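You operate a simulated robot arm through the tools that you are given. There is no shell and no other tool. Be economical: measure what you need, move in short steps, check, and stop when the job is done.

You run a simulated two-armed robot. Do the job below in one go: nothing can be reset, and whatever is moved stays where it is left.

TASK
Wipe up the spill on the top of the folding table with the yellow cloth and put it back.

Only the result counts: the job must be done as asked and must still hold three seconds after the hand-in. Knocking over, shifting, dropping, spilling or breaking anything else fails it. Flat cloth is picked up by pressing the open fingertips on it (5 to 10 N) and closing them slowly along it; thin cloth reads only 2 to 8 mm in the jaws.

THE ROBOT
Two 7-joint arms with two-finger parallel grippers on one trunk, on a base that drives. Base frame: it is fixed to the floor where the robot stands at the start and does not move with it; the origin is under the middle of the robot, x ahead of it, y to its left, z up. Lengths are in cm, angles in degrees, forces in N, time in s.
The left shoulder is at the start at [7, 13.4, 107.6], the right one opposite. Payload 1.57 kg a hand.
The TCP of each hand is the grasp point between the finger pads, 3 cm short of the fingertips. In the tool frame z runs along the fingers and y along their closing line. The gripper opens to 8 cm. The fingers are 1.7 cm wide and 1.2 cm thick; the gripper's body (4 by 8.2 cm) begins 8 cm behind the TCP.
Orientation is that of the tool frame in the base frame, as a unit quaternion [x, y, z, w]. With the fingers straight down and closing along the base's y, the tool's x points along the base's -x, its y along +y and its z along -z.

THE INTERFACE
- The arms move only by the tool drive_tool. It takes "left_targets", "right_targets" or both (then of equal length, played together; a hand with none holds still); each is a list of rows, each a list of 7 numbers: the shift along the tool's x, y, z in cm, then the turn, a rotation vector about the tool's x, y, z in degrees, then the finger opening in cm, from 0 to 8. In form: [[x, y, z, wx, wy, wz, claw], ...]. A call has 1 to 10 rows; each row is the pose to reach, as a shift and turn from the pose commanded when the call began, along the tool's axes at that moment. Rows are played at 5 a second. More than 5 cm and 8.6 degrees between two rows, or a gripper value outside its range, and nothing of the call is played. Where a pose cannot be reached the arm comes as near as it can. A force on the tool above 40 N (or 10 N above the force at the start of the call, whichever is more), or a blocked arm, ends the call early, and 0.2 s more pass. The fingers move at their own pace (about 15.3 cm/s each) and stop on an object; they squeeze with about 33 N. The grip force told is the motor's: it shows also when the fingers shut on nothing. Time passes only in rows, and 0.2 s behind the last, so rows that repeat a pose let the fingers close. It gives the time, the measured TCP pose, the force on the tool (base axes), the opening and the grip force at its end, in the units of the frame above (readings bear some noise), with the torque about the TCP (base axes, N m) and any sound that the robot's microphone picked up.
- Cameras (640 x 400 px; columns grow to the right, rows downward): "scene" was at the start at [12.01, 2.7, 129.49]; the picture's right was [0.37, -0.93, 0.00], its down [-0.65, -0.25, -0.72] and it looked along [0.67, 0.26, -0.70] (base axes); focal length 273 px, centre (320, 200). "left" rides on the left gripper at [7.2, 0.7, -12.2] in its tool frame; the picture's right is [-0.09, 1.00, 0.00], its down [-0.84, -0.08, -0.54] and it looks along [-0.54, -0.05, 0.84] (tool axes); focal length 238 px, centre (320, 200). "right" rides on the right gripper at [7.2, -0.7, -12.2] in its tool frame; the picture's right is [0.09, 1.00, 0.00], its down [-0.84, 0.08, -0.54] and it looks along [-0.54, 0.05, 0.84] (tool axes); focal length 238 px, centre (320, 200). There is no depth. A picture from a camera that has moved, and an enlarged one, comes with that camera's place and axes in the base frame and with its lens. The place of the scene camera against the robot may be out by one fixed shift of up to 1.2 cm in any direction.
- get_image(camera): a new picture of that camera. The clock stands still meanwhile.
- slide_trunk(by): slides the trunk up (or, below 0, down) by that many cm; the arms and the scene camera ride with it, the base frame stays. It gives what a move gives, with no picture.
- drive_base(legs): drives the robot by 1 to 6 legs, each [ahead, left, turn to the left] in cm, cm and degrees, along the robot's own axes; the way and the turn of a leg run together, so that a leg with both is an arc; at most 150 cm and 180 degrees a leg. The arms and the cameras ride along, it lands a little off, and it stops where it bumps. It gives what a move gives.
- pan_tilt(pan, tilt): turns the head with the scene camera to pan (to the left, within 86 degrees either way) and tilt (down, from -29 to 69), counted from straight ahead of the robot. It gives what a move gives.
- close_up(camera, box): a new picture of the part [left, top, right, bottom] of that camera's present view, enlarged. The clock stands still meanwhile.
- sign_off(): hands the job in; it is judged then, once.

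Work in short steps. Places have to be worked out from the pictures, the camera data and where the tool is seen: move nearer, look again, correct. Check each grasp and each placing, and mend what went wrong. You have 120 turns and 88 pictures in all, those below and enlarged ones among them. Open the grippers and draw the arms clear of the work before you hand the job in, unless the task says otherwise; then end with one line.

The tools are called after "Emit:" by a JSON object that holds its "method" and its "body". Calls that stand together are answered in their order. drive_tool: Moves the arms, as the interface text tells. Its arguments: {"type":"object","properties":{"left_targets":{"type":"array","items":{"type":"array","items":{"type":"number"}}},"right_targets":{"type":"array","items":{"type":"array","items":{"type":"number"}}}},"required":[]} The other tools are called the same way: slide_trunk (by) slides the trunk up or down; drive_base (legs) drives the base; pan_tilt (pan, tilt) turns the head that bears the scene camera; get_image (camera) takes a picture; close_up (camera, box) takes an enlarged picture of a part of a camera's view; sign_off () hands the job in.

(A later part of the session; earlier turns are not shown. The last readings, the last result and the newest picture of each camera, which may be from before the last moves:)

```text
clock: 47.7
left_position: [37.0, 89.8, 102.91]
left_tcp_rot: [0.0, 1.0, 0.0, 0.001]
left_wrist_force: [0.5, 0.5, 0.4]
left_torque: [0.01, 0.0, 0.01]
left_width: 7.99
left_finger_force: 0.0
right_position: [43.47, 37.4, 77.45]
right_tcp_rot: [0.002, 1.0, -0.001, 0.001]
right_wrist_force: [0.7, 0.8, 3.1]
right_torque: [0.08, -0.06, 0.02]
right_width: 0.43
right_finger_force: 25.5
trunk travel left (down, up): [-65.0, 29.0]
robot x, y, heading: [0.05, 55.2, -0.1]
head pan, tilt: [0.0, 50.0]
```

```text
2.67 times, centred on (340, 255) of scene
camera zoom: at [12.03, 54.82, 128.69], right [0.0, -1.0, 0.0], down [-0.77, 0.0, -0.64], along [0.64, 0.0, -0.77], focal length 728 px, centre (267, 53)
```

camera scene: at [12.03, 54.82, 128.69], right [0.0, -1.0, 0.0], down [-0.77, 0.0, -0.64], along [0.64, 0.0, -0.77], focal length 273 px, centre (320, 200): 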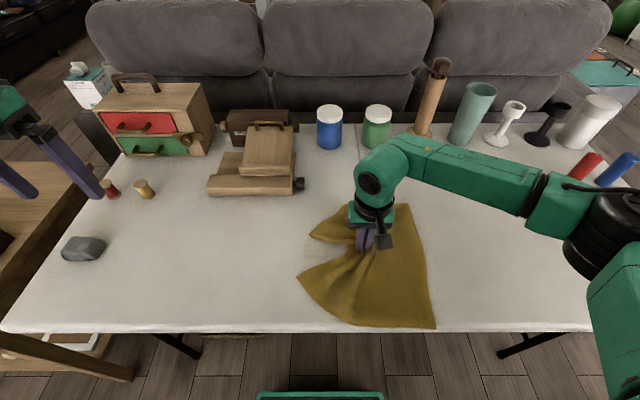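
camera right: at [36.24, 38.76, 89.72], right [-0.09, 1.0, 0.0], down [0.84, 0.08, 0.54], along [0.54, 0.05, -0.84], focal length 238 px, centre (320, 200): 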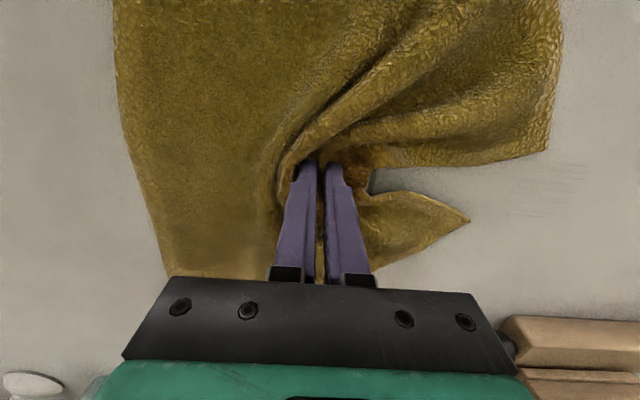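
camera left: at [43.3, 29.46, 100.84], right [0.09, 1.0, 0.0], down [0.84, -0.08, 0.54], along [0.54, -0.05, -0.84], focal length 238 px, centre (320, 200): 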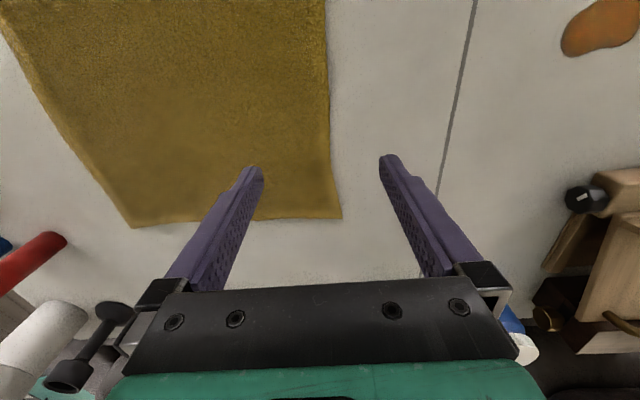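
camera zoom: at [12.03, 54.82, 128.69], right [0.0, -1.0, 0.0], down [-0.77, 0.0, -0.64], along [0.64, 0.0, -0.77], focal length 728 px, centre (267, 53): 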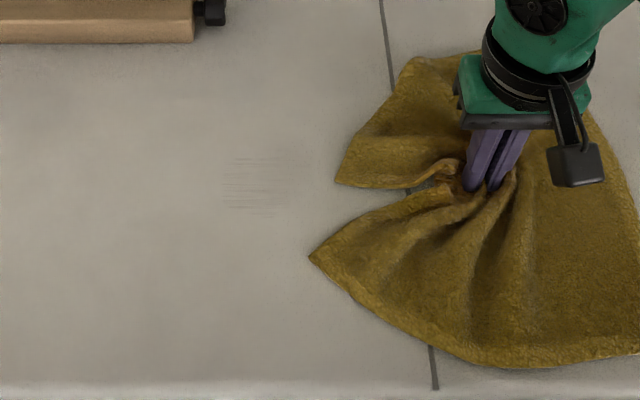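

The faint streaks look about the same as before, so I zoom in on them to judge.

Emit:
{"method": "close_up", "body": {"camera": "scene", "box": [290, 225, 354, 265]}}

```text
10.00 times, centred on (322, 245) of scene
camera zoom: at [12.03, 54.82, 128.69], right [0.0, -1.0, 0.0], down [-0.77, 0.0, -0.64], along [0.64, 0.0, -0.77], focal length 2729 px, centre (300, -250)
```

zoom: 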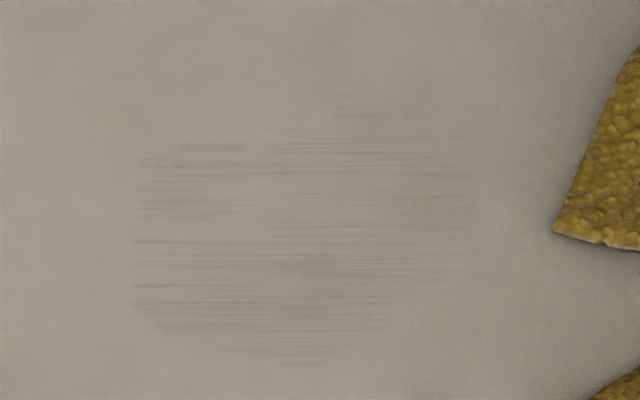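

A thin film is still visible, with streaks along y. I scrub across it in the x direction with firmer pressure.

Emit:
{"method": "drive_tool", "body": {"right_targets": [[0, 4, 0, 0, 0, 0, 0], [-1, 8.5, 0, 0, 0, 0, 0], [-3, 12.5, 0, 0, 0, 0, 0], [-4, 16, 0.25, 0, 0, 0, 0], [-0.3, 16.2, 0.28, 0, 0, 0, 0], [3.5, 16.5, 0.28, 0, 0, 0, 0], [-0.3, 17.2, 0.28, 0, 0, 0, 0], [-4, 17.8, 0.28, 0, 0, 0, 0], [-0.3, 18.4, 0.28, 0, 0, 0, 0], [3.5, 19, 0.28, 0, 0, 0, 0]]}}

Emit:
{"method": "drive_tool", "body": {"right_targets": [[-3.7, 0.6, 0, 0, 0, 0, 0], [-7.5, 1.2, 0, 0, 0, 0, 0], [-3.7, 1.8, 0, 0, 0, 0, 0], [0, 2.4, 0, 0, 0, 0, 0], [-3.7, 3, 0, 0, 0, 0, 0], [-7.5, 3.6, 0, 0, 0, 0, 0], [-3.7, 4.2, 0, 0, 0, 0, 0], [0, 4.6, 0, 0, 0, 0, 0], [-3.7, 5, 0, 0, 0, 0, 0], [-7.5, 5, 0, 0, 0, 0, 0]]}}

Emit:
{"method": "drive_tool", "body": {"right_targets": [[1, -4, -0.2, 0, 0, 0, 0], [2, -8, -0.2, 0, 0, 0, 0], [3, -12, -0.2, 0, 0, 0, 0], [4, -16, -0.2, 0, 0, 0, 0], [4, -20, -0.2, 0, 0, 0, 0]]}}

Emit:
{"method": "close_up", "body": {"camera": "scene", "box": [290, 225, 354, 265]}}

Emit:
{"method": "get_image", "body": {"camera": "scene"}}

```text
clock: 49.9
left_position: [37.0, 89.92, 102.97]
left_tcp_rot: [-0.001, 1.0, -0.002, 0.002]
left_wrist_force: [0.2, 0.5, 0.0]
left_torque: [-0.02, 0.02, 0.02]
left_width: 7.99
left_finger_force: 0.0
right_position: [40.09, 56.7, 77.36]
right_tcp_rot: [0.002, 1.0, -0.001, 0.002]
right_wrist_force: [7.4, -1.5, 22.5]
right_torque: [-0.03, -0.2, -0.02]
right_width: 0.43
right_finger_force: 24.7
trunk travel left (down, up): [-65.0, 29.0]
robot x, y, heading: [-0.05, 55.73, -0.3]
head pan, tilt: [0.0, 50.0]
```

```text
clock: 52.1
left_position: [36.94, 90.03, 102.82]
left_tcp_rot: [0.0, 1.0, -0.001, 0.001]
left_wrist_force: [0.1, -0.7, 0.0]
left_torque: [0.0, 0.02, 0.0]
left_width: 8.0
left_finger_force: 0.0
right_position: [47.88, 61.42, 77.48]
right_tcp_rot: [0.002, 1.0, -0.001, 0.001]
right_wrist_force: [-2.1, 0.8, 3.8]
right_torque: [0.03, 0.04, 0.0]
right_width: 0.41
right_finger_force: 25.3
trunk travel left (down, up): [-65.0, 29.0]
robot x, y, heading: [0.34, 55.56, -0.2]
head pan, tilt: [0.0, 50.0]
```

```text
clock: 53.3
left_position: [37.17, 89.78, 102.96]
left_tcp_rot: [0.0, 1.0, 0.0, 0.001]
left_wrist_force: [-0.7, -0.8, 0.1]
left_torque: [0.01, 0.05, 0.01]
left_width: 8.01
left_finger_force: 0.0
right_position: [43.67, 41.43, 77.51]
right_tcp_rot: [0.001, 1.0, 0.0, 0.001]
right_wrist_force: [-0.6, 0.5, 0.2]
right_torque: [0.05, 0.01, -0.02]
right_width: 0.42
right_finger_force: 24.7
trunk travel left (down, up): [-65.0, 29.0]
robot x, y, heading: [0.16, 55.51, -0.1]
head pan, tilt: [0.0, 50.0]
```

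```text
10.00 times, centred on (322, 245) of scene
camera zoom: at [12.1, 54.83, 128.69], right [0.0, -1.0, 0.0], down [-0.77, 0.0, -0.64], along [0.64, 0.0, -0.77], focal length 2729 px, centre (300, -250)
```

zoom: 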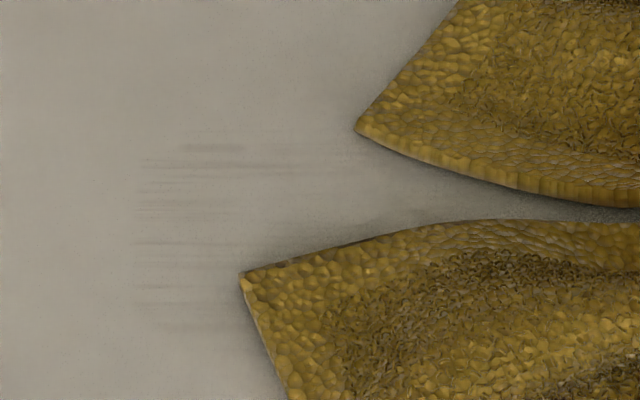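

```text
57 pictures are left
camera scene: at [12.1, 54.83, 128.69], right [0.0, -1.0, 0.0], down [-0.77, 0.0, -0.64], along [0.64, 0.0, -0.77], focal length 273 px, centre (320, 200)
```

scene: 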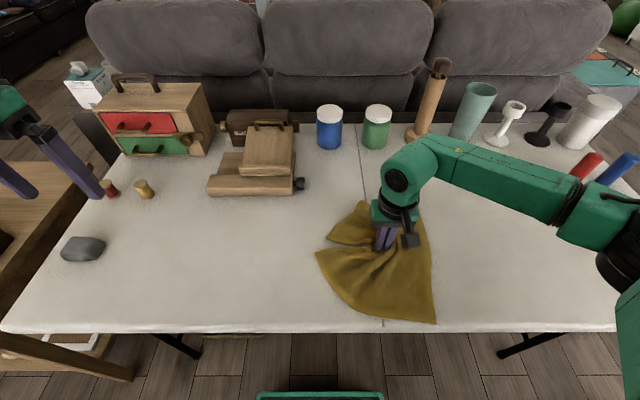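

It is still improving with each pass, so I repeat the scrubbing with two more rounds of x-strokes and y-strokes.

Emit:
{"method": "drive_tool", "body": {"right_targets": [[-1, 4, -0.1, 0, 0, 0, 0], [-2, 8.5, -0.1, 0, 0, 0, 0], [-3.5, 12.5, 0.25, 0, 0, 0, 0], [-3.5, 17, 0.3, 0, 0, 0, 0], [-3.5, 20.5, 0.3, 0, 0, 0, 0], [0, 20.3, 0.3, 0, 0, 0, 0], [3.7, 19.5, 0.3, 0, 0, 0, 0], [0, 18.8, 0.3, 0, 0, 0, 0], [-3.8, 18, 0.3, 0, 0, 0, 0], [0, 17.2, 0.3, 0, 0, 0, 0]]}}

Emit:
{"method": "drive_tool", "body": {"right_targets": [[3.7, -0.8, 0, 0, 0, 0, 0], [0, -1.6, 0, 0, 0, 0, 0], [-3.7, -2.4, 0, 0, 0, 0, 0], [0, -3.2, 0, 0, 0, 0, 0], [3.2, -3.5, 0, 0, 0, 0, 0], [3.2, 0.5, 0, 0, 0, 0, 0], [3.2, 4.5, 0, 0, 0, 0, 0], [1.7, 4.5, 0, 0, 0, 0, 0], [1.7, 0, 0, 0, 0, 0, 0], [1.7, -3.5, 0, 0, 0, 0, 0]]}}

Emit:
{"method": "drive_tool", "body": {"right_targets": [[-1.5, 0, 0, 0, 0, 0, 0], [-1.5, 4, 0, 0, 0, 0, 0], [-1.5, 8, 0, 0, 0, 0, 0], [-3, 8, 0, 0, 0, 0, 0], [-3, 4, 0, 0, 0, 0, 0], [-3, 0, 0, 0, 0, 0, 0], [-4.5, 0, 0, 0, 0, 0, 0], [-4.5, 4, 0, 0, 0, 0, 0], [-4.5, 8, 0, 0, 0, 0, 0], [-2.5, 8, 0, 0, 0, 0, 0]]}}

Emit:
{"method": "drive_tool", "body": {"right_targets": [[0, -4, -0.2, 0, 0, 0, 0], [0, -8, -0.2, 0, 0, 0, 0], [0, -12, -0.2, 0, 0, 0, 0], [0, -16, -0.2, 0, 0, 0, 0], [0, -20, -0.2, 0, 0, 0, 0], [0, -24, -0.2, 0, 0, 0, 0]]}}

Emit:
{"method": "close_up", "body": {"camera": "scene", "box": [290, 225, 354, 265]}}

Emit:
{"method": "get_image", "body": {"camera": "right"}}

```text
clock: 55.5
left_position: [36.94, 89.77, 102.95]
left_tcp_rot: [0.001, 1.0, 0.0, 0.002]
left_wrist_force: [-0.3, 0.1, -0.1]
left_torque: [0.02, -0.07, -0.01]
left_width: 7.99
left_finger_force: 0.0
right_position: [43.6, 58.63, 77.24]
right_tcp_rot: [0.002, 1.0, 0.0, 0.003]
right_wrist_force: [5.7, 1.5, 15.6]
right_torque: [0.1, -0.18, 0.02]
right_width: 0.43
right_finger_force: 25.2
trunk travel left (down, up): [-65.0, 29.0]
robot x, y, heading: [0.45, 55.38, 0.3]
head pan, tilt: [0.0, 50.0]
```

```text
clock: 57.7
left_position: [37.0, 89.91, 103.04]
left_tcp_rot: [-0.001, 1.0, -0.001, 0.002]
left_wrist_force: [0.3, 0.4, 0.1]
left_torque: [0.02, 0.01, 0.01]
left_width: 8.0
left_finger_force: 0.1
right_position: [41.92, 55.38, 77.32]
right_tcp_rot: [0.001, 1.0, 0.0, 0.001]
right_wrist_force: [-0.7, 5.9, 20.3]
right_torque: [0.22, 0.02, -0.01]
right_width: 0.42
right_finger_force: 24.7
trunk travel left (down, up): [-65.0, 29.0]
robot x, y, heading: [0.21, 55.34, -0.1]
head pan, tilt: [0.0, 50.0]
```

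```text
clock: 59.5
left_position: [37.01, 89.76, 102.92]
left_tcp_rot: [0.001, 1.0, -0.002, 0.002]
left_wrist_force: [0.0, 0.7, -0.4]
left_torque: [-0.01, 0.0, 0.03]
left_width: 8.0
left_finger_force: 0.1
right_position: [46.69, 59.07, 77.25]
right_tcp_rot: [0.006, 1.0, -0.002, 0.003]
right_wrist_force: [-4.4, -4.2, 20.8]
right_torque: [-0.1, 0.15, 0.04]
right_width: 0.41
right_finger_force: 24.8
trunk travel left (down, up): [-65.0, 29.0]
robot x, y, heading: [0.29, 55.25, -0.3]
head pan, tilt: [0.0, 50.0]
stopped in row 9 (right hand): the force on the tool passed its limit (the readings are from after the stop); the commanded pose is now the measured one
```

```text
clock: 61.0
left_position: [36.97, 89.71, 102.93]
left_tcp_rot: [0.001, 1.0, -0.001, 0.001]
left_wrist_force: [0.1, -0.2, 0.4]
left_torque: [0.01, -0.01, 0.01]
left_width: 7.99
left_finger_force: 0.1
right_position: [46.39, 34.81, 77.33]
right_tcp_rot: [0.004, 1.0, -0.003, 0.003]
right_wrist_force: [-0.2, 3.3, 6.6]
right_torque: [0.1, -0.02, -0.02]
right_width: 0.43
right_finger_force: 24.4
trunk travel left (down, up): [-65.0, 29.0]
robot x, y, heading: [-0.09, 55.02, 0.2]
head pan, tilt: [0.0, 50.0]
```

```text
10.00 times, centred on (322, 245) of scene
camera zoom: at [11.99, 54.84, 128.7], right [0.0, -1.0, 0.0], down [-0.77, 0.0, -0.64], along [0.64, 0.0, -0.77], focal length 2729 px, centre (300, -250)
```

zoom: 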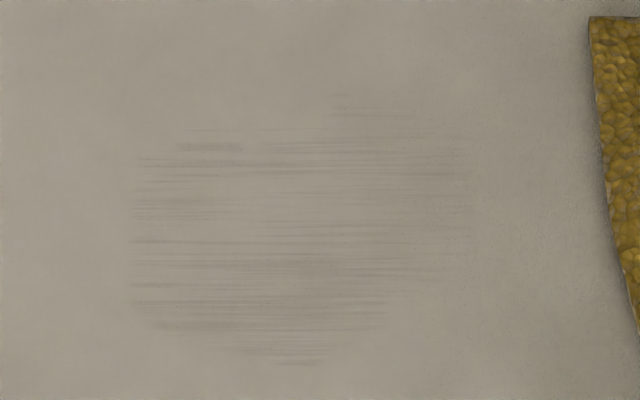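

```text
55 pictures are left
camera right: at [39.13, 34.42, 89.62], right [-0.08, 1.0, -0.01], down [0.83, 0.07, 0.55], along [0.54, 0.04, -0.84], focal length 238 px, centre (320, 200)
```

right: 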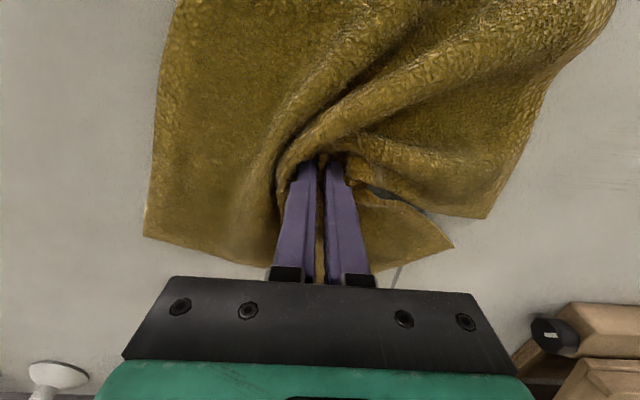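

The pattern has stopped changing, so either it is only a damp trace or that patch of cloth is spent. To try clean fabric, I drag the cloth further left so its body covers the spot, keeping clear of the toy, and will rub through it from above.

Emit:
{"method": "drive_tool", "body": {"right_targets": [[0.5, 4, -0.2, 0, 0, 0, 0], [1, 8, -0.2, 0, 0, 0, 0], [1.5, 12, -0.2, 0, 0, 0, 0], [2, 16, -0.2, 0, 0, 0, 0], [2.5, 20, -0.2, 0, 0, 0, 0], [3, 24, -0.2, 0, 0, 0, 0], [3.5, 28, -0.2, 0, 0, 0, 0], [4, 32, -0.2, 0, 0, 0, 0], [4.5, 35.5, -0.2, 0, 0, 0, 0], [4.5, 38, -0.2, 0, 0, 0, 0]]}}

Emit:
{"method": "get_image", "body": {"camera": "scene"}}

```text
clock: 63.1
left_position: [36.93, 89.66, 102.91]
left_tcp_rot: [0.001, 1.0, -0.001, 0.001]
left_wrist_force: [0.9, -0.2, 0.0]
left_torque: [0.01, -0.01, -0.02]
left_width: 8.0
left_finger_force: 0.0
right_position: [42.29, 72.46, 77.4]
right_tcp_rot: [0.005, 1.0, -0.003, 0.004]
right_wrist_force: [-0.3, 0.3, 5.4]
right_torque: [0.08, 0.02, -0.01]
right_width: 0.45
right_finger_force: 24.7
right hand out of reach, approached as far as the arm can: row 10
trunk travel left (down, up): [-65.0, 29.0]
robot x, y, heading: [-0.21, 55.07, -0.4]
head pan, tilt: [0.0, 50.0]
```

```text
54 pictures are left
camera scene: at [11.96, 54.84, 128.71], right [0.0, -1.0, 0.0], down [-0.77, 0.0, -0.64], along [0.64, 0.0, -0.77], focal length 273 px, centre (320, 200)
```

scene: 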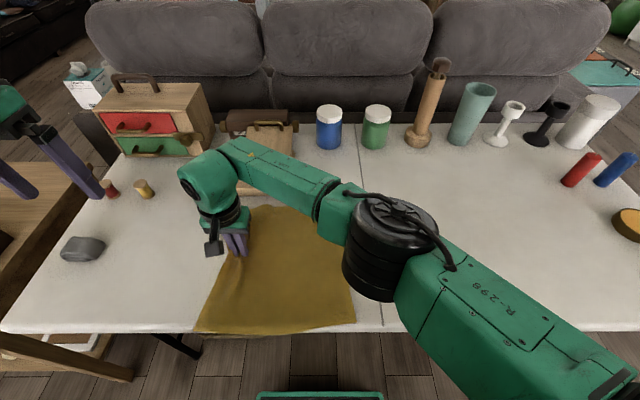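

The cloth lies fairly flat over the spot and short of the toy. I release it and lift the hand.

Emit:
{"method": "drive_tool", "body": {"right_targets": [[0, 0, 0, 0, 0, 0, 1.5], [0, 0, 0, 0, 0, 0, 3], [0, 0, -2, 0, 0, 0, 3], [0, 0, -5, 0, 0, 0, 3], [0, -4, -8, 0, 0, 0, 0], [0, -8, -8, 0, 0, 0, 0], [0, -12, -8, 0, 0, 0, 0], [-1, -15.5, -8, 0, 0, 0, 0]]}}

Emit:
{"method": "get_image", "body": {"camera": "right"}}

Emit:
{"method": "get_image", "body": {"camera": "scene"}}

```text
clock: 65.0
left_position: [37.25, 89.68, 102.94]
left_tcp_rot: [0.001, 1.0, 0.001, 0.0]
left_wrist_force: [-0.6, -1.0, -0.1]
left_torque: [-0.04, -0.03, 0.02]
left_width: 8.02
left_finger_force: 0.0
right_position: [43.19, 56.41, 85.41]
right_tcp_rot: [0.004, 1.0, -0.003, 0.002]
right_wrist_force: [-0.1, 0.3, -0.3]
right_torque: [0.03, 0.03, -0.01]
right_width: 0.03
right_finger_force: 21.8
trunk travel left (down, up): [-65.0, 29.0]
robot x, y, heading: [0.1, 55.24, 0.0]
head pan, tilt: [0.0, 50.0]
```

```text
53 pictures are left
camera right: at [35.97, 56.06, 97.67], right [-0.08, 1.0, -0.01], down [0.84, 0.07, 0.54], along [0.54, 0.04, -0.84], focal length 238 px, centre (320, 200)
```

right: 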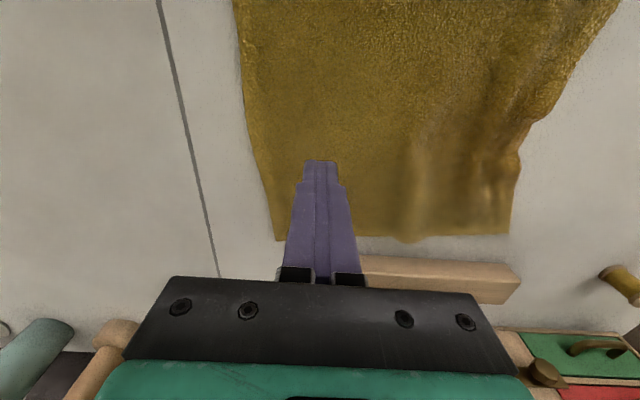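

```text
52 pictures are left
camera scene: at [12.16, 54.73, 128.68], right [0.0, -1.0, 0.0], down [-0.77, 0.0, -0.64], along [0.64, 0.0, -0.77], focal length 273 px, centre (320, 200)
```

scene: 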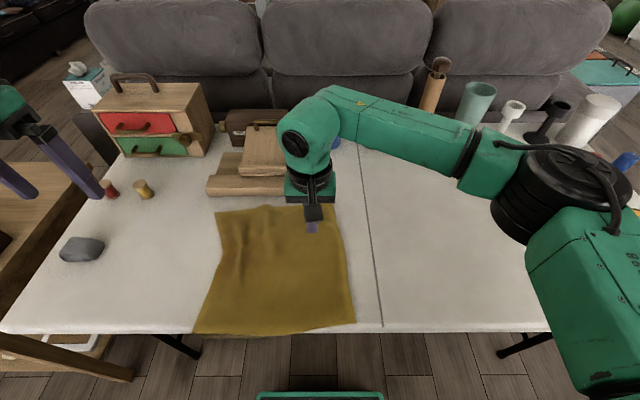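

The cloth lies flat and covers the spot. I press with closed fingertips at [43.2, 56.4] and rub in small strokes.

Emit:
{"method": "drive_tool", "body": {"right_targets": [[0, 0, 4, 0, 0, 0, 0], [0, 0, 7.6, 0, 0, 0, 0], [0, 0, 8.2, 0, 0, 0, 0], [0, 0, 8.4, 0, 0, 0, 0]]}}

```text
clock: 66.0
left_position: [37.01, 89.68, 103.18]
left_tcp_rot: [0.002, 1.0, 0.0, 0.002]
left_wrist_force: [0.3, 0.1, 0.1]
left_torque: [-0.01, -0.03, 0.02]
left_width: 7.98
left_finger_force: 0.0
right_position: [43.28, 56.82, 77.25]
right_tcp_rot: [0.005, 1.0, 0.0, 0.005]
right_wrist_force: [3.8, -2.7, 26.3]
right_torque: [-0.07, -0.08, 0.03]
right_width: 0.0
right_finger_force: 21.6
trunk travel left (down, up): [-65.0, 29.0]
robot x, y, heading: [0.13, 55.03, -0.1]
head pan, tilt: [0.0, 50.0]
```

I feel 26 N, so I ease off slightly and rub back and forth.

Emit:
{"method": "drive_tool", "body": {"right_targets": [[0, -2.5, -0.12, 0, 0, 0, 0], [2, -2.5, -0.12, 0, 0, 0, 0], [2, 2.5, -0.12, 0, 0, 0, 0], [0, 2.5, -0.12, 0, 0, 0, 0], [0, -2.5, -0.12, 0, 0, 0, 0], [-2, -2.5, -0.12, 0, 0, 0, 0], [-2, 2.5, -0.12, 0, 0, 0, 0], [0, 2.5, -0.12, 0, 0, 0, 0], [1, -2.5, -0.12, 0, 0, 0, 0], [0, 0, -0.12, 0, 0, 0, 0]]}}

Emit:
{"method": "get_image", "body": {"camera": "right"}}

```text
refused: row 9 steps farther than a row can; nothing moved
```

```text
51 pictures are left
camera right: at [35.96, 56.31, 89.49], right [-0.08, 1.0, 0.0], down [0.83, 0.07, 0.55], along [0.55, 0.04, -0.83], focal length 238 px, centre (320, 200)
```

right: 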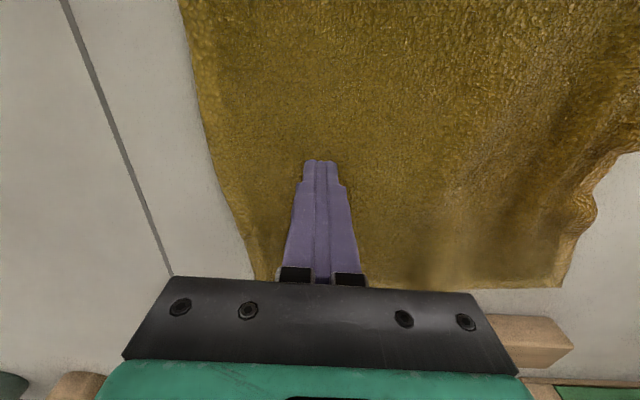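

One step was too long, so I resend it with shorter ones.

Emit:
{"method": "drive_tool", "body": {"right_targets": [[0, -2.5, -0.12, 0, 0, 0, 0], [2, -2.5, -0.12, 0, 0, 0, 0], [2, 2, -0.12, 0, 0, 0, 0], [0, 2.3, -0.12, 0, 0, 0, 0], [0, -2.3, -0.12, 0, 0, 0, 0], [-2, -2.3, -0.12, 0, 0, 0, 0], [-2, 2.3, -0.12, 0, 0, 0, 0], [0, 2.3, -0.12, 0, 0, 0, 0], [1, -2, -0.12, 0, 0, 0, 0], [0, 0, -0.12, 0, 0, 0, 0]]}}

Emit:
{"method": "get_image", "body": {"camera": "right"}}

```text
clock: 68.2
left_position: [36.99, 89.75, 102.98]
left_tcp_rot: [0.002, 1.0, 0.0, 0.002]
left_wrist_force: [0.6, 1.0, -0.2]
left_torque: [-0.01, -0.01, 0.01]
left_width: 8.02
left_finger_force: 0.1
right_position: [42.9, 56.73, 77.27]
right_tcp_rot: [0.005, 1.0, -0.004, 0.004]
right_wrist_force: [-2.9, -5.7, 25.5]
right_torque: [-0.2, 0.14, 0.06]
right_width: 0.02
right_finger_force: 21.2
trunk travel left (down, up): [-65.0, 29.0]
robot x, y, heading: [0.27, 55.06, -0.3]
head pan, tilt: [0.0, 50.0]
```

```text
50 pictures are left
camera right: at [35.69, 56.26, 89.51], right [-0.08, 1.0, -0.01], down [0.83, 0.07, 0.55], along [0.55, 0.04, -0.84], focal length 238 px, centre (320, 200)
```

right: 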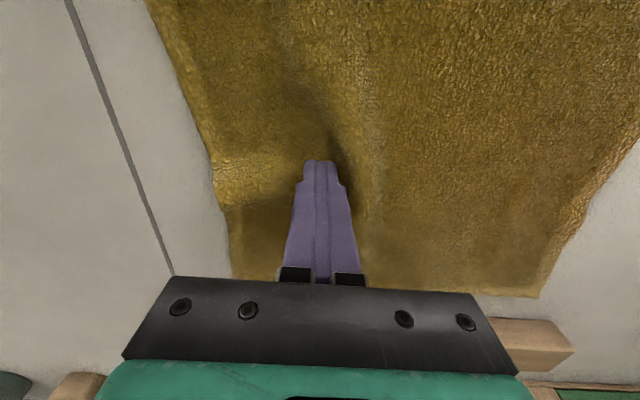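

The cloth has been rubbed over the spot. Next I lift and drive 18 cm right, so I can pinch the right edge and drag the cloth back while uncovering the spot.

Emit:
{"method": "drive_tool", "body": {"right_targets": [[0, 0, -4, 0, 0, 0, 0], [0, 0, -8, 0, 0, 0, 2], [0, 0, -12, 0, 0, 0, 5]]}}

Emit:
{"method": "drive_base", "body": {"legs": [[0, -18, 0]]}}

Emit:
{"method": "get_image", "body": {"camera": "scene"}}

Emit:
{"method": "get_image", "body": {"camera": "right"}}

```text
clock: 69.0
left_position: [37.12, 89.72, 102.82]
left_tcp_rot: [0.001, 1.0, 0.0, 0.001]
left_wrist_force: [0.0, -0.1, -0.1]
left_torque: [0.01, 0.03, 0.01]
left_width: 8.01
left_finger_force: 0.1
right_position: [43.09, 56.82, 89.08]
right_tcp_rot: [0.005, 1.0, -0.004, 0.002]
right_wrist_force: [0.1, -0.1, -0.1]
right_torque: [-0.02, -0.01, 0.0]
right_width: 5.0
right_finger_force: 0.1
trunk travel left (down, up): [-65.0, 29.0]
robot x, y, heading: [0.06, 55.73, -0.1]
head pan, tilt: [0.0, 50.0]
```

```text
clock: 70.5
left_position: [37.22, 72.16, 102.89]
left_tcp_rot: [0.001, 1.0, -0.001, 0.0]
left_wrist_force: [-0.1, 0.3, 0.6]
left_torque: [-0.01, 0.01, 0.0]
left_width: 8.0
left_finger_force: 0.1
right_position: [43.21, 39.13, 89.04]
right_tcp_rot: [0.005, 1.0, -0.004, 0.003]
right_wrist_force: [0.0, 0.9, 0.3]
right_torque: [0.03, 0.02, 0.02]
right_width: 5.03
right_finger_force: 0.0
trunk travel left (down, up): [-65.0, 29.0]
robot x, y, heading: [-0.17, 37.67, -0.2]
head pan, tilt: [0.0, 50.0]
```

```text
49 pictures are left
camera scene: at [12.09, 37.24, 128.68], right [0.0, -1.0, 0.0], down [-0.77, 0.0, -0.64], along [0.64, 0.0, -0.77], focal length 273 px, centre (320, 200)
```

scene: 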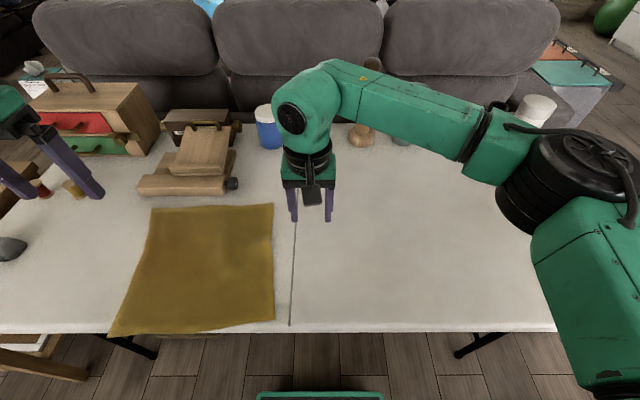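

```text
48 pictures are left
camera right: at [35.94, 38.68, 101.33], right [-0.08, 1.0, -0.01], down [0.83, 0.07, 0.55], along [0.54, 0.04, -0.84], focal length 238 px, centre (320, 200)
```

right: 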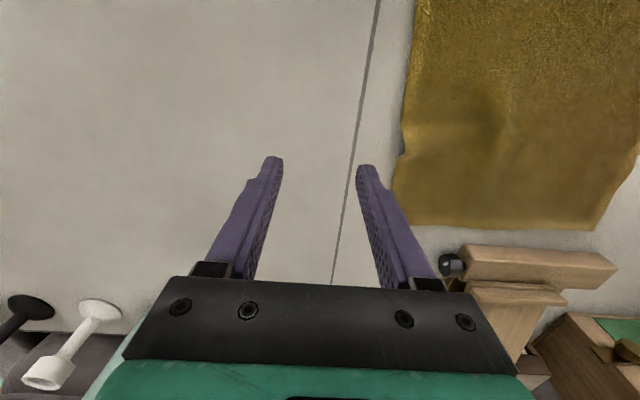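

The cloth lies flat with its centre near [41, 63] and right edge at y≈48. I move over a pinch point at [41.5, 52] and feel down.

Emit:
{"method": "drive_tool", "body": {"right_targets": [[0.5, 4, 1, 0, 0, 0, 5], [1, 8, 3, 0, 0, 0, 5], [1.7, 12.3, 5, 0, 0, 0, 5], [1.7, 12.9, 9, 0, 0, 0, 5], [1.7, 12.9, 11, 0, 0, 0, 5], [1.7, 12.9, 11.6, 0, 0, 0, 5], [1.7, 12.9, 11.8, 0, 0, 0, 5]]}}

Emit:
{"method": "get_image", "body": {"camera": "right"}}

```text
clock: 72.0
left_position: [37.1, 71.98, 102.95]
left_tcp_rot: [0.001, 1.0, 0.001, 0.001]
left_wrist_force: [0.7, 0.1, 0.0]
left_torque: [0.07, 0.01, -0.01]
left_width: 8.0
left_finger_force: 0.1
right_position: [41.66, 51.99, 77.29]
right_tcp_rot: [0.005, 1.0, -0.002, 0.004]
right_wrist_force: [3.9, 0.4, 18.4]
right_torque: [0.18, -0.14, -0.02]
right_width: 5.01
right_finger_force: 0.0
trunk travel left (down, up): [-65.0, 29.0]
robot x, y, heading: [0.06, 37.41, -0.2]
head pan, tilt: [0.0, 50.0]
```

```text
47 pictures are left
camera right: at [34.36, 51.5, 89.55], right [-0.08, 1.0, 0.0], down [0.83, 0.07, 0.55], along [0.55, 0.04, -0.84], focal length 238 px, centre (320, 200)
```

right: 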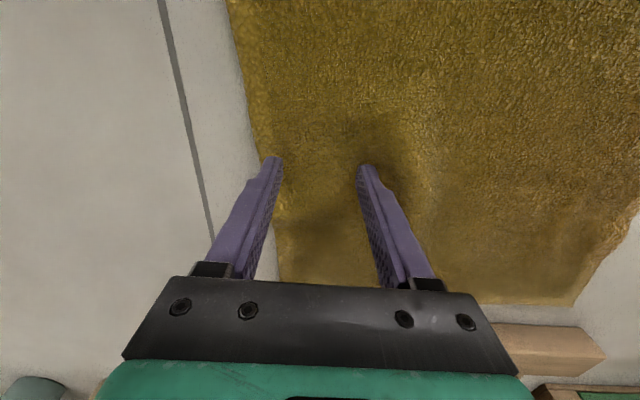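

The fingers sit on the cloth just inside its right edge at 18 N. I ease off and close slowly.

Emit:
{"method": "drive_tool", "body": {"right_targets": [[0, 0, -0.15, 0, 0, 0, 5], [0, 0, -0.15, 0, 0, 0, 4.4], [0, 0, -0.15, 0, 0, 0, 3.8], [0, 0, -0.15, 0, 0, 0, 3.2], [0, 0, -0.15, 0, 0, 0, 2.6], [0, 0, -0.15, 0, 0, 0, 2.0], [0, 0, -0.15, 0, 0, 0, 1.4], [0, 0, -0.15, 0, 0, 0, 0.8], [0, 0, -0.15, 0, 0, 0, 0], [0, 0, -0.15, 0, 0, 0, 0]]}}

Emit:
{"method": "get_image", "body": {"camera": "right"}}

```text
clock: 74.2
left_position: [37.02, 72.03, 102.92]
left_tcp_rot: [0.001, 1.0, -0.001, 0.001]
left_wrist_force: [0.4, -0.7, -0.6]
left_torque: [0.04, -0.01, 0.0]
left_width: 7.98
left_finger_force: 0.0
right_position: [41.44, 51.95, 77.27]
right_tcp_rot: [0.004, 1.0, -0.003, 0.003]
right_wrist_force: [0.0, 0.2, 11.1]
right_torque: [0.07, -0.01, 0.05]
right_width: 0.5
right_finger_force: 24.5
trunk travel left (down, up): [-65.0, 29.0]
robot x, y, heading: [-0.25, 37.55, -0.1]
head pan, tilt: [0.0, 50.0]
```

```text
46 pictures are left
camera right: at [34.29, 51.49, 89.59], right [-0.08, 1.0, -0.01], down [0.83, 0.07, 0.55], along [0.55, 0.04, -0.84], focal length 238 px, centre (320, 200)
```

right: 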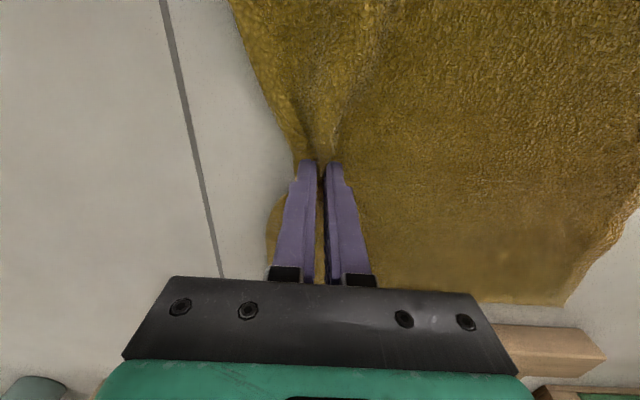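

The pinch holds at 5 mm. I drag the cloth right by about 27 cm, which uncovers the spot for a check.

Emit:
{"method": "drive_tool", "body": {"right_targets": [[0, -2, -0.15, 0, 0, 0, 0], [0, -5, -0.15, 0, 0, 0, 0], [0, -8.5, -0.15, 0, 0, 0, 0], [0, -12, -0.15, 0, 0, 0, 0], [0, -15.5, -0.15, 0, 0, 0, 0], [0, -19, -0.15, 0, 0, 0, 0], [0, -23, -0.15, 0, 0, 0, 0], [0, -27, -0.15, 0, 0, 0, 0]]}}

Emit:
{"method": "get_image", "body": {"camera": "scene"}}

Emit:
{"method": "close_up", "body": {"camera": "scene", "box": [218, 225, 282, 265]}}

```text
clock: 76.0
left_position: [37.13, 72.03, 102.97]
left_tcp_rot: [0.001, 1.0, 0.0, 0.0]
left_wrist_force: [0.2, 0.5, 1.7]
left_torque: [-0.01, 0.03, -0.01]
left_width: 7.98
left_finger_force: 0.0
right_position: [41.4, 24.65, 77.74]
right_tcp_rot: [0.005, 1.0, -0.002, 0.003]
right_wrist_force: [0.1, -0.7, -0.8]
right_torque: [0.05, -0.02, -0.01]
right_width: 0.47
right_finger_force: 25.1
trunk travel left (down, up): [-65.0, 29.0]
robot x, y, heading: [-0.15, 37.5, -0.1]
head pan, tilt: [0.0, 50.0]
```

```text
45 pictures are left
camera scene: at [12.03, 37.03, 128.69], right [0.0, -1.0, 0.0], down [-0.77, 0.0, -0.64], along [0.64, 0.0, -0.77], focal length 273 px, centre (320, 200)
```

scene: 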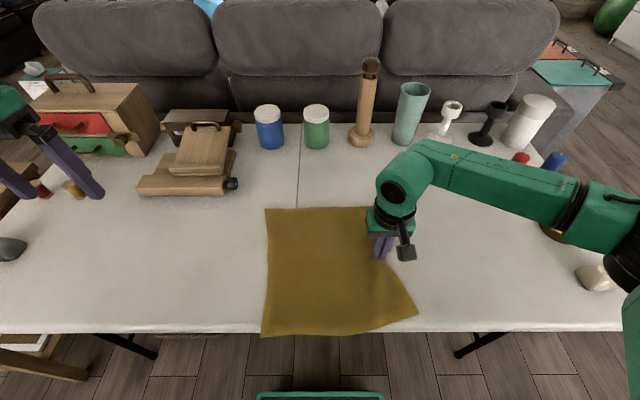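

```text
10.00 times, centred on (250, 245) of scene
camera zoom: at [12.03, 37.03, 128.69], right [0.0, -1.0, 0.0], down [-0.77, 0.0, -0.64], along [0.64, 0.0, -0.77], focal length 2729 px, centre (1020, -250)
```

zoom: 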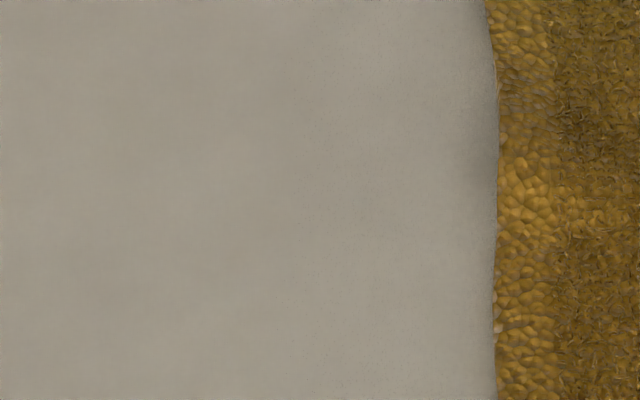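

The spot is now fully clean. The cloth is rotated about 6° counter-clockwise, and the pinch point should end near [46.8, 5.1] to match the original place, so I drag there with a slight clockwise turn.

Emit:
{"method": "drive_tool", "body": {"right_targets": [[-2, -2, 0.1, 0, 0, 1, 0], [-4, -4.2, 0.1, 0, 0, 2, 0], [-6, -6.4, 0.1, 0, 0, 3, 0], [-7, -9, 0.1, 0, 0, 4.5, 0], [-7, -12, 0.1, 0, 0, 6, 0], [-6.5, -15, 0.1, 0, 0, 7, 0], [-6, -17.5, 0.1, 0, 0, 7.5, 0], [-5.4, -19.5, 0.1, 0, 0, 7.5, 0]]}}

Emit:
{"method": "get_image", "body": {"camera": "scene"}}

```text
clock: 77.8
left_position: [37.04, 72.08, 102.99]
left_tcp_rot: [0.0, 1.0, 0.0, 0.001]
left_wrist_force: [-0.2, 0.0, -0.2]
left_torque: [0.01, 0.02, 0.0]
left_width: 8.01
left_finger_force: 0.0
right_position: [46.59, 5.2, 77.76]
right_tcp_rot: [0.069, 0.998, -0.003, 0.003]
right_wrist_force: [-0.1, 0.3, -0.4]
right_torque: [0.05, -0.02, 0.06]
right_width: 0.48
right_finger_force: 24.9
trunk travel left (down, up): [-65.0, 29.0]
robot x, y, heading: [0.14, 37.01, 0.1]
head pan, tilt: [0.0, 50.0]
```

```text
43 pictures are left
camera scene: at [12.04, 37.13, 128.69], right [0.0, -1.0, 0.0], down [-0.77, 0.0, -0.64], along [0.64, 0.0, -0.77], focal length 273 px, centre (320, 200)
```

scene: 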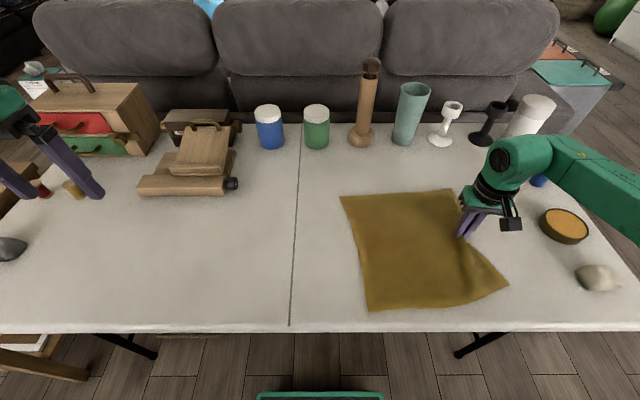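

The centre is back to within about 1.2 cm, with about 8° of rotation left. I release here, lift, and re-pinch near the far-left corner to pull it slightly away from the robot, which corrects both.

Emit:
{"method": "drive_tool", "body": {"right_targets": [[0, 0, 0.2, 0, 0, 0, 1.5], [0, 0, 0.2, 0, 0, 0, 3.5], [0, 0, -2, 0, 0, 0, 3.5], [0, 0, -5, 0, 0, 0, 4], [-1, 4.5, -6, 0, 0, -3, 5], [-2, 9, -6, 0, 0, -6, 5], [-3, 13.5, -6, 0, 0, -7.5, 5], [-3.5, 17.5, -6, 0, 0, -7.5, 5], [-4, 21.5, -6, 0, 0, -7.5, 5]]}}

Emit:
{"method": "get_image", "body": {"camera": "scene"}}

Emit:
{"method": "get_image", "body": {"camera": "right"}}

```text
clock: 79.8
left_position: [37.09, 72.37, 102.85]
left_tcp_rot: [0.0, 1.0, -0.001, 0.001]
left_wrist_force: [-0.6, 0.2, 0.0]
left_torque: [0.0, -0.01, 0.0]
left_width: 8.0
left_finger_force: 0.0
right_position: [53.48, 26.23, 83.56]
right_tcp_rot: [0.004, 1.0, -0.004, 0.002]
right_wrist_force: [-0.4, -0.4, 0.0]
right_torque: [-0.05, 0.04, 0.0]
right_width: 5.02
right_finger_force: 0.2
trunk travel left (down, up): [-65.0, 29.0]
robot x, y, heading: [0.31, 37.66, -0.3]
head pan, tilt: [0.0, 50.0]
```

```text
42 pictures are left
camera scene: at [12.12, 37.34, 128.68], right [0.0, -1.0, 0.0], down [-0.77, 0.0, -0.64], along [0.64, 0.0, -0.77], focal length 273 px, centre (320, 200)
```

scene: 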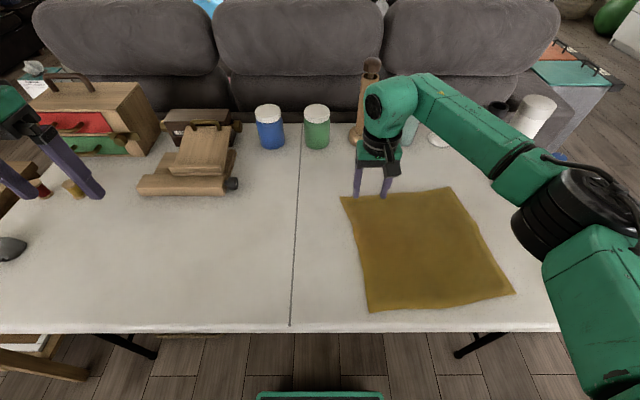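

```text
41 pictures are left
camera right: at [46.38, 25.78, 95.85], right [-0.08, 1.0, -0.01], down [0.84, 0.07, 0.55], along [0.54, 0.04, -0.84], focal length 238 px, centre (320, 200)
```

right: 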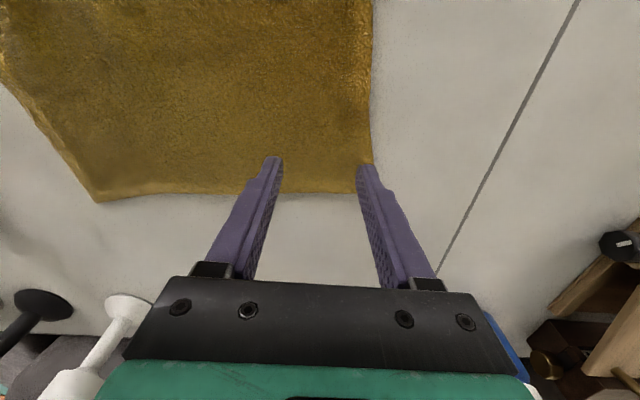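

The cloth lies flat, offset about 2 cm in x and 8° in rotation. I press down here and pinch.

Emit:
{"method": "drive_tool", "body": {"right_targets": [[0, 0, 3, 0, 0, 0, 4], [0, 0, 5.5, 0, 0, 0, 4], [0, 0, 6.1, 0, 0, 0, 4], [0, 0, 6.3, 0, 0, 0, 4]]}}

```text
clock: 80.8
left_position: [37.03, 72.12, 102.98]
left_tcp_rot: [0.0, 1.0, 0.0, 0.001]
left_wrist_force: [0.0, -0.8, -0.2]
left_torque: [0.0, -0.01, -0.03]
left_width: 7.99
left_finger_force: 0.1
right_position: [53.69, 26.19, 77.41]
right_tcp_rot: [0.004, 1.0, -0.002, 0.004]
right_wrist_force: [1.6, -0.8, 4.1]
right_torque: [-0.03, -0.08, 0.02]
right_width: 4.0
right_finger_force: 0.1
trunk travel left (down, up): [-65.0, 29.0]
robot x, y, heading: [0.23, 37.72, -0.2]
head pan, tilt: [0.0, 50.0]
```

I have light contact. I press a touch more and close slowly.

Emit:
{"method": "drive_tool", "body": {"right_targets": [[0, 0, 0.15, 0, 0, 0, 4], [0, 0, 0.15, 0, 0, 0, 3.4], [0, 0, 0.15, 0, 0, 0, 2.8], [0, 0, 0.15, 0, 0, 0, 2.2], [0, 0, 0.12, 0, 0, 0, 1.6], [0, 0, 0.12, 0, 0, 0, 1.0], [0, 0, 0.1, 0, 0, 0, 0.4], [0, 0, 0.1, 0, 0, 0, 0], [0, 0, 0.1, 0, 0, 0, 0]]}}

Emit:
{"method": "drive_tool", "body": {"right_targets": [[-1, 0, -0.2, 0, 0, 0, 0], [-2, 0, -0.2, 0, 0, 0, 0], [-3, -0.3, -0.2, 0, 0, 0, 0], [-4, -0.5, -0.2, 0, 0, 0, 0], [-4.6, -0.7, -0.2, 0, 0, 0, 0]]}}

Emit:
{"method": "get_image", "body": {"camera": "scene"}}

```text
clock: 82.8
left_position: [36.95, 72.08, 102.89]
left_tcp_rot: [0.001, 1.0, -0.001, 0.001]
left_wrist_force: [0.5, -0.4, 0.3]
left_torque: [0.0, -0.03, 0.05]
left_width: 7.98
left_finger_force: 0.1
right_position: [53.6, 26.19, 77.33]
right_tcp_rot: [0.004, 1.0, -0.003, 0.004]
right_wrist_force: [1.5, 1.2, 13.8]
right_torque: [0.06, -0.1, 0.02]
right_width: 0.53
right_finger_force: 25.9
trunk travel left (down, up): [-65.0, 29.0]
robot x, y, heading: [0.02, 37.58, 0.0]
head pan, tilt: [0.0, 50.0]
```

```text
clock: 84.0
left_position: [37.05, 72.14, 102.96]
left_tcp_rot: [0.001, 1.0, -0.001, 0.001]
left_wrist_force: [0.2, -0.1, 0.0]
left_torque: [0.0, -0.02, 0.03]
left_width: 8.0
left_finger_force: 0.0
right_position: [58.18, 25.34, 77.48]
right_tcp_rot: [0.004, 1.0, -0.003, 0.002]
right_wrist_force: [-0.8, 0.0, 3.0]
right_torque: [0.01, 0.04, 0.01]
right_width: 0.46
right_finger_force: 25.2
trunk travel left (down, up): [-65.0, 29.0]
robot x, y, heading: [0.08, 37.35, 0.1]
head pan, tilt: [0.0, 50.0]
```

```text
40 pictures are left
camera scene: at [12.01, 37.22, 128.69], right [0.0, -1.0, 0.0], down [-0.77, 0.0, -0.64], along [0.64, 0.0, -0.77], focal length 273 px, centre (320, 200)
```

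scene: 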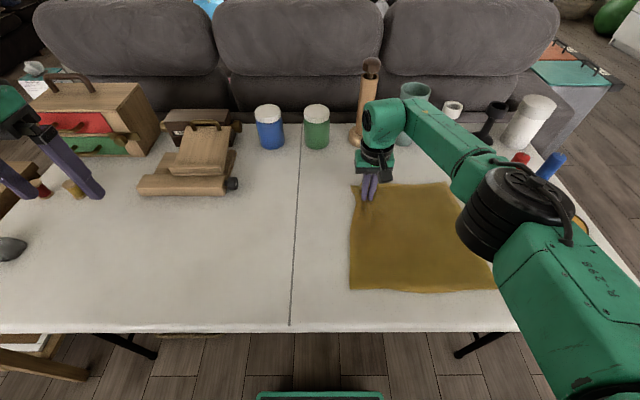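

The cloth is square with its original place again. I release, lift, and draw the right hand back clear of the work.

Emit:
{"method": "drive_tool", "body": {"right_targets": [[0, 0, 0.05, 0, 0, 0, 1.5], [0, 0, 0.05, 0, 0, 0, 3.5], [0, 0, -2, 0, 0, 0, 3.5], [0, 0, -6, 0, 0, 0, 4], [3, 0, -10, 0, 0, 0, 6], [6, -2, -14, 0, 0, 0, 8], [10, -4, -16, 0, 0, 0, 8], [14, -6, -18, 0, 0, 0, 8], [17, -8, -20, 0, 0, 0, 8], [20, -9, -23, 0, 0, 0, 8]]}}

Emit:
{"method": "drive_base", "body": {"legs": [[0, 18, 0]]}}

Emit:
{"method": "get_image", "body": {"camera": "scene"}}

Emit:
{"method": "close_up", "body": {"camera": "scene", "box": [240, 200, 400, 300]}}

```text
refused: row 6 steps farther than a row can; nothing moved
```

```text
clock: 85.6
left_position: [37.1, 90.07, 102.94]
left_tcp_rot: [0.001, 1.0, -0.001, 0.001]
left_wrist_force: [-0.4, 0.5, -0.9]
left_torque: [0.0, 0.01, 0.01]
left_width: 8.0
left_finger_force: 0.0
right_position: [58.14, 43.46, 77.46]
right_tcp_rot: [0.004, 1.0, -0.004, 0.003]
right_wrist_force: [0.8, -0.4, 2.5]
right_torque: [-0.03, -0.02, 0.02]
right_width: 0.46
right_finger_force: 25.0
trunk travel left (down, up): [-65.0, 29.0]
robot x, y, heading: [0.01, 55.34, 0.1]
head pan, tilt: [0.0, 50.0]
```

```text
39 pictures are left
camera scene: at [12.05, 55.13, 128.69], right [0.0, -1.0, 0.0], down [-0.77, 0.0, -0.64], along [0.64, 0.0, -0.77], focal length 273 px, centre (320, 200)
```

scene: 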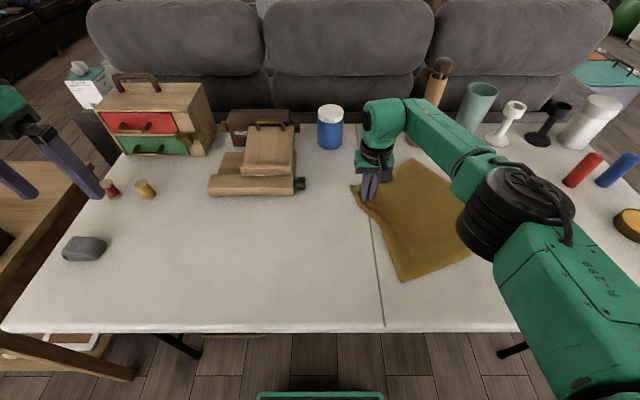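

```text
4.00 times, centred on (320, 250) of scene
camera zoom: at [12.05, 55.13, 128.69], right [0.0, -1.0, 0.0], down [-0.77, 0.0, -0.64], along [0.64, 0.0, -0.77], focal length 1092 px, centre (320, 0)
```

zoom: 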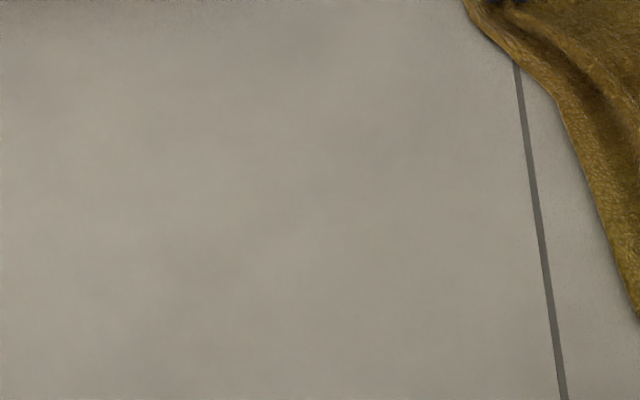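

One row of the release was refused, so the base drive carried the still-held cloth about 18 cm left. The table spot is clean and nothing else appears touched. I now release and lift in shorter steps to see how the cloth lies.

Emit:
{"method": "drive_tool", "body": {"right_targets": [[0, 0, 0.05, 0, 0, 0, 1.5], [0, 0, 0.05, 0, 0, 0, 3.5], [0, 0, -2, 0, 0, 0, 3.5], [0, 0, -6, 0, 0, 0, 4], [2, 0, -10, 0, 0, 0, 5], [4, -1, -14, 0, 0, 0, 5], [8, -2, -16, 0, 0, 0, 5], [12, -3, -18, 0, 0, 0, 5], [16, -4, -20, 0, 0, 0, 5], [19, -5, -23, 0, 0, 0, 5]]}}

```text
clock: 87.8
left_position: [36.97, 90.0, 102.86]
left_tcp_rot: [0.0, 1.0, -0.002, 0.001]
left_wrist_force: [0.2, 0.4, 0.3]
left_torque: [0.01, -0.03, -0.01]
left_width: 8.0
left_finger_force: 0.0
right_position: [38.77, 38.76, 100.57]
right_tcp_rot: [0.004, 1.0, -0.004, 0.003]
right_wrist_force: [0.7, -0.2, -0.2]
right_torque: [-0.01, -0.01, -0.02]
right_width: 5.01
right_finger_force: 0.0
trunk travel left (down, up): [-65.0, 29.0]
robot x, y, heading: [0.47, 55.48, 0.3]
head pan, tilt: [0.0, 50.0]
```

The hand has released and is up at z=100. I drive back right 20 cm, to within reach for a pull from the right side, and look.

Emit:
{"method": "drive_base", "body": {"legs": [[0, -20, 0]]}}

Emit:
{"method": "get_image", "body": {"camera": "scene"}}

Emit:
{"method": "get_image", "body": {"camera": "right"}}

```text
clock: 89.4
left_position: [37.19, 69.87, 102.84]
left_tcp_rot: [0.002, 1.0, 0.0, 0.002]
left_wrist_force: [0.8, 0.4, -0.3]
left_torque: [0.01, -0.05, 0.01]
left_width: 8.01
left_finger_force: 0.0
right_position: [38.88, 18.69, 100.48]
right_tcp_rot: [0.006, 1.0, -0.004, 0.003]
right_wrist_force: [0.1, 0.2, 0.5]
right_torque: [0.03, 0.0, 0.0]
right_width: 5.0
right_finger_force: 0.1
trunk travel left (down, up): [-65.0, 29.0]
robot x, y, heading: [-0.09, 35.68, -0.0]
head pan, tilt: [0.0, 50.0]
```

```text
37 pictures are left
camera scene: at [12.06, 35.1, 128.68], right [0.0, -1.0, 0.0], down [-0.77, 0.0, -0.64], along [0.64, 0.0, -0.77], focal length 273 px, centre (320, 200)
```

scene: 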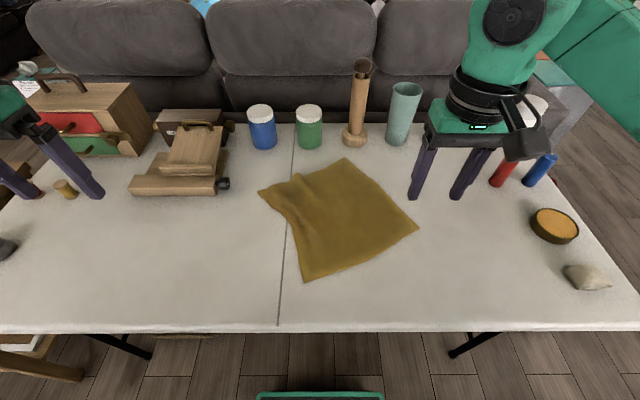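

```text
36 pictures are left
camera right: at [31.62, 18.26, 112.76], right [-0.08, 1.0, -0.01], down [0.83, 0.07, 0.55], along [0.54, 0.04, -0.84], focal length 238 px, centre (320, 200)
```

right: 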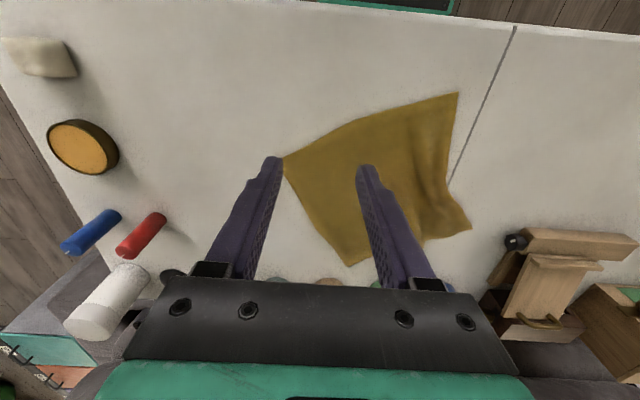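

Nothing else has moved. The cloth's centre is now near [54.7, 32], rotated about 25° counter-clockwise. I will pinch near its near-right corner at [51, 15.5], pull it right, then toward the robot, turning clockwise.

Emit:
{"method": "drive_tool", "body": {"right_targets": [[-3, -0.8, 2, 0, 0, 0, 4], [-6, -1.6, 5, 0, 0, 0, 4], [-9, -2.4, 8, 0, 0, 0, 4], [-12.1, -3.2, 11, 0, 0, 0, 4], [-12.1, -3.2, 15, 0, 0, 0, 4], [-12.1, -3.2, 19, 0, 0, 0, 4], [-12.1, -3.2, 22, 0, 0, 0, 4], [-12.1, -3.2, 22.8, 0, 0, 0, 4]]}}

Emit:
{"method": "get_image", "body": {"camera": "right"}}

```text
clock: 91.2
left_position: [37.26, 69.87, 102.89]
left_tcp_rot: [0.001, 1.0, 0.0, 0.001]
left_wrist_force: [-0.4, 0.7, 0.8]
left_torque: [0.0, 0.03, 0.0]
left_width: 7.99
left_finger_force: 0.0
right_position: [51.14, 15.16, 77.66]
right_tcp_rot: [0.005, 1.0, -0.004, 0.003]
right_wrist_force: [-1.1, -0.2, 0.2]
right_torque: [-0.03, 0.02, 0.0]
right_width: 4.02
right_finger_force: 0.0
trunk travel left (down, up): [-65.0, 29.0]
robot x, y, heading: [-0.37, 35.47, -0.1]
head pan, tilt: [0.0, 50.0]
```

```text
35 pictures are left
camera right: at [43.86, 14.75, 90.02], right [-0.08, 1.0, -0.01], down [0.83, 0.07, 0.55], along [0.54, 0.04, -0.84], focal length 238 px, centre (320, 200)
```

right: 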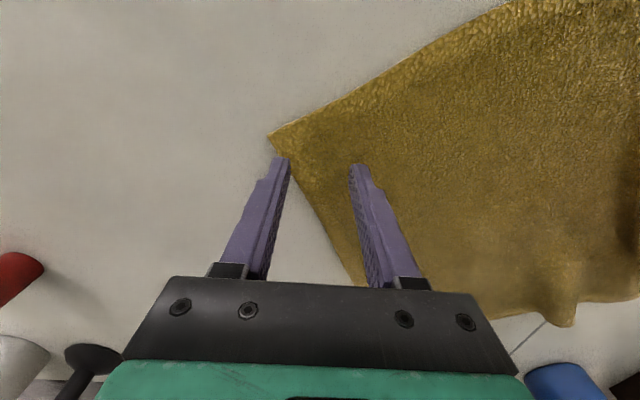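

The right finger sits right on the cloth's edge. I shift 1.7 cm left, press, and check the force.

Emit:
{"method": "drive_tool", "body": {"right_targets": [[0, 1.7, -0.5, 0, 0, 0, 4], [0, 1.7, 0.2, 0, 0, 0, 4], [0, 1.7, 0.38, 0, 0, 0, 4]]}}

```text
clock: 92.0
left_position: [37.16, 69.83, 102.9]
left_tcp_rot: [0.001, 1.0, -0.001, 0.0]
left_wrist_force: [0.2, -0.3, 0.6]
left_torque: [0.01, -0.01, 0.0]
left_width: 7.99
left_finger_force: 0.1
right_position: [51.07, 16.77, 77.49]
right_tcp_rot: [0.005, 1.0, -0.003, 0.002]
right_wrist_force: [-0.3, 0.8, 0.8]
right_torque: [-0.02, -0.03, 0.02]
right_width: 3.98
right_finger_force: 0.0
trunk travel left (down, up): [-65.0, 29.0]
robot x, y, heading: [0.33, 35.52, -0.4]
head pan, tilt: [0.0, 50.0]
```

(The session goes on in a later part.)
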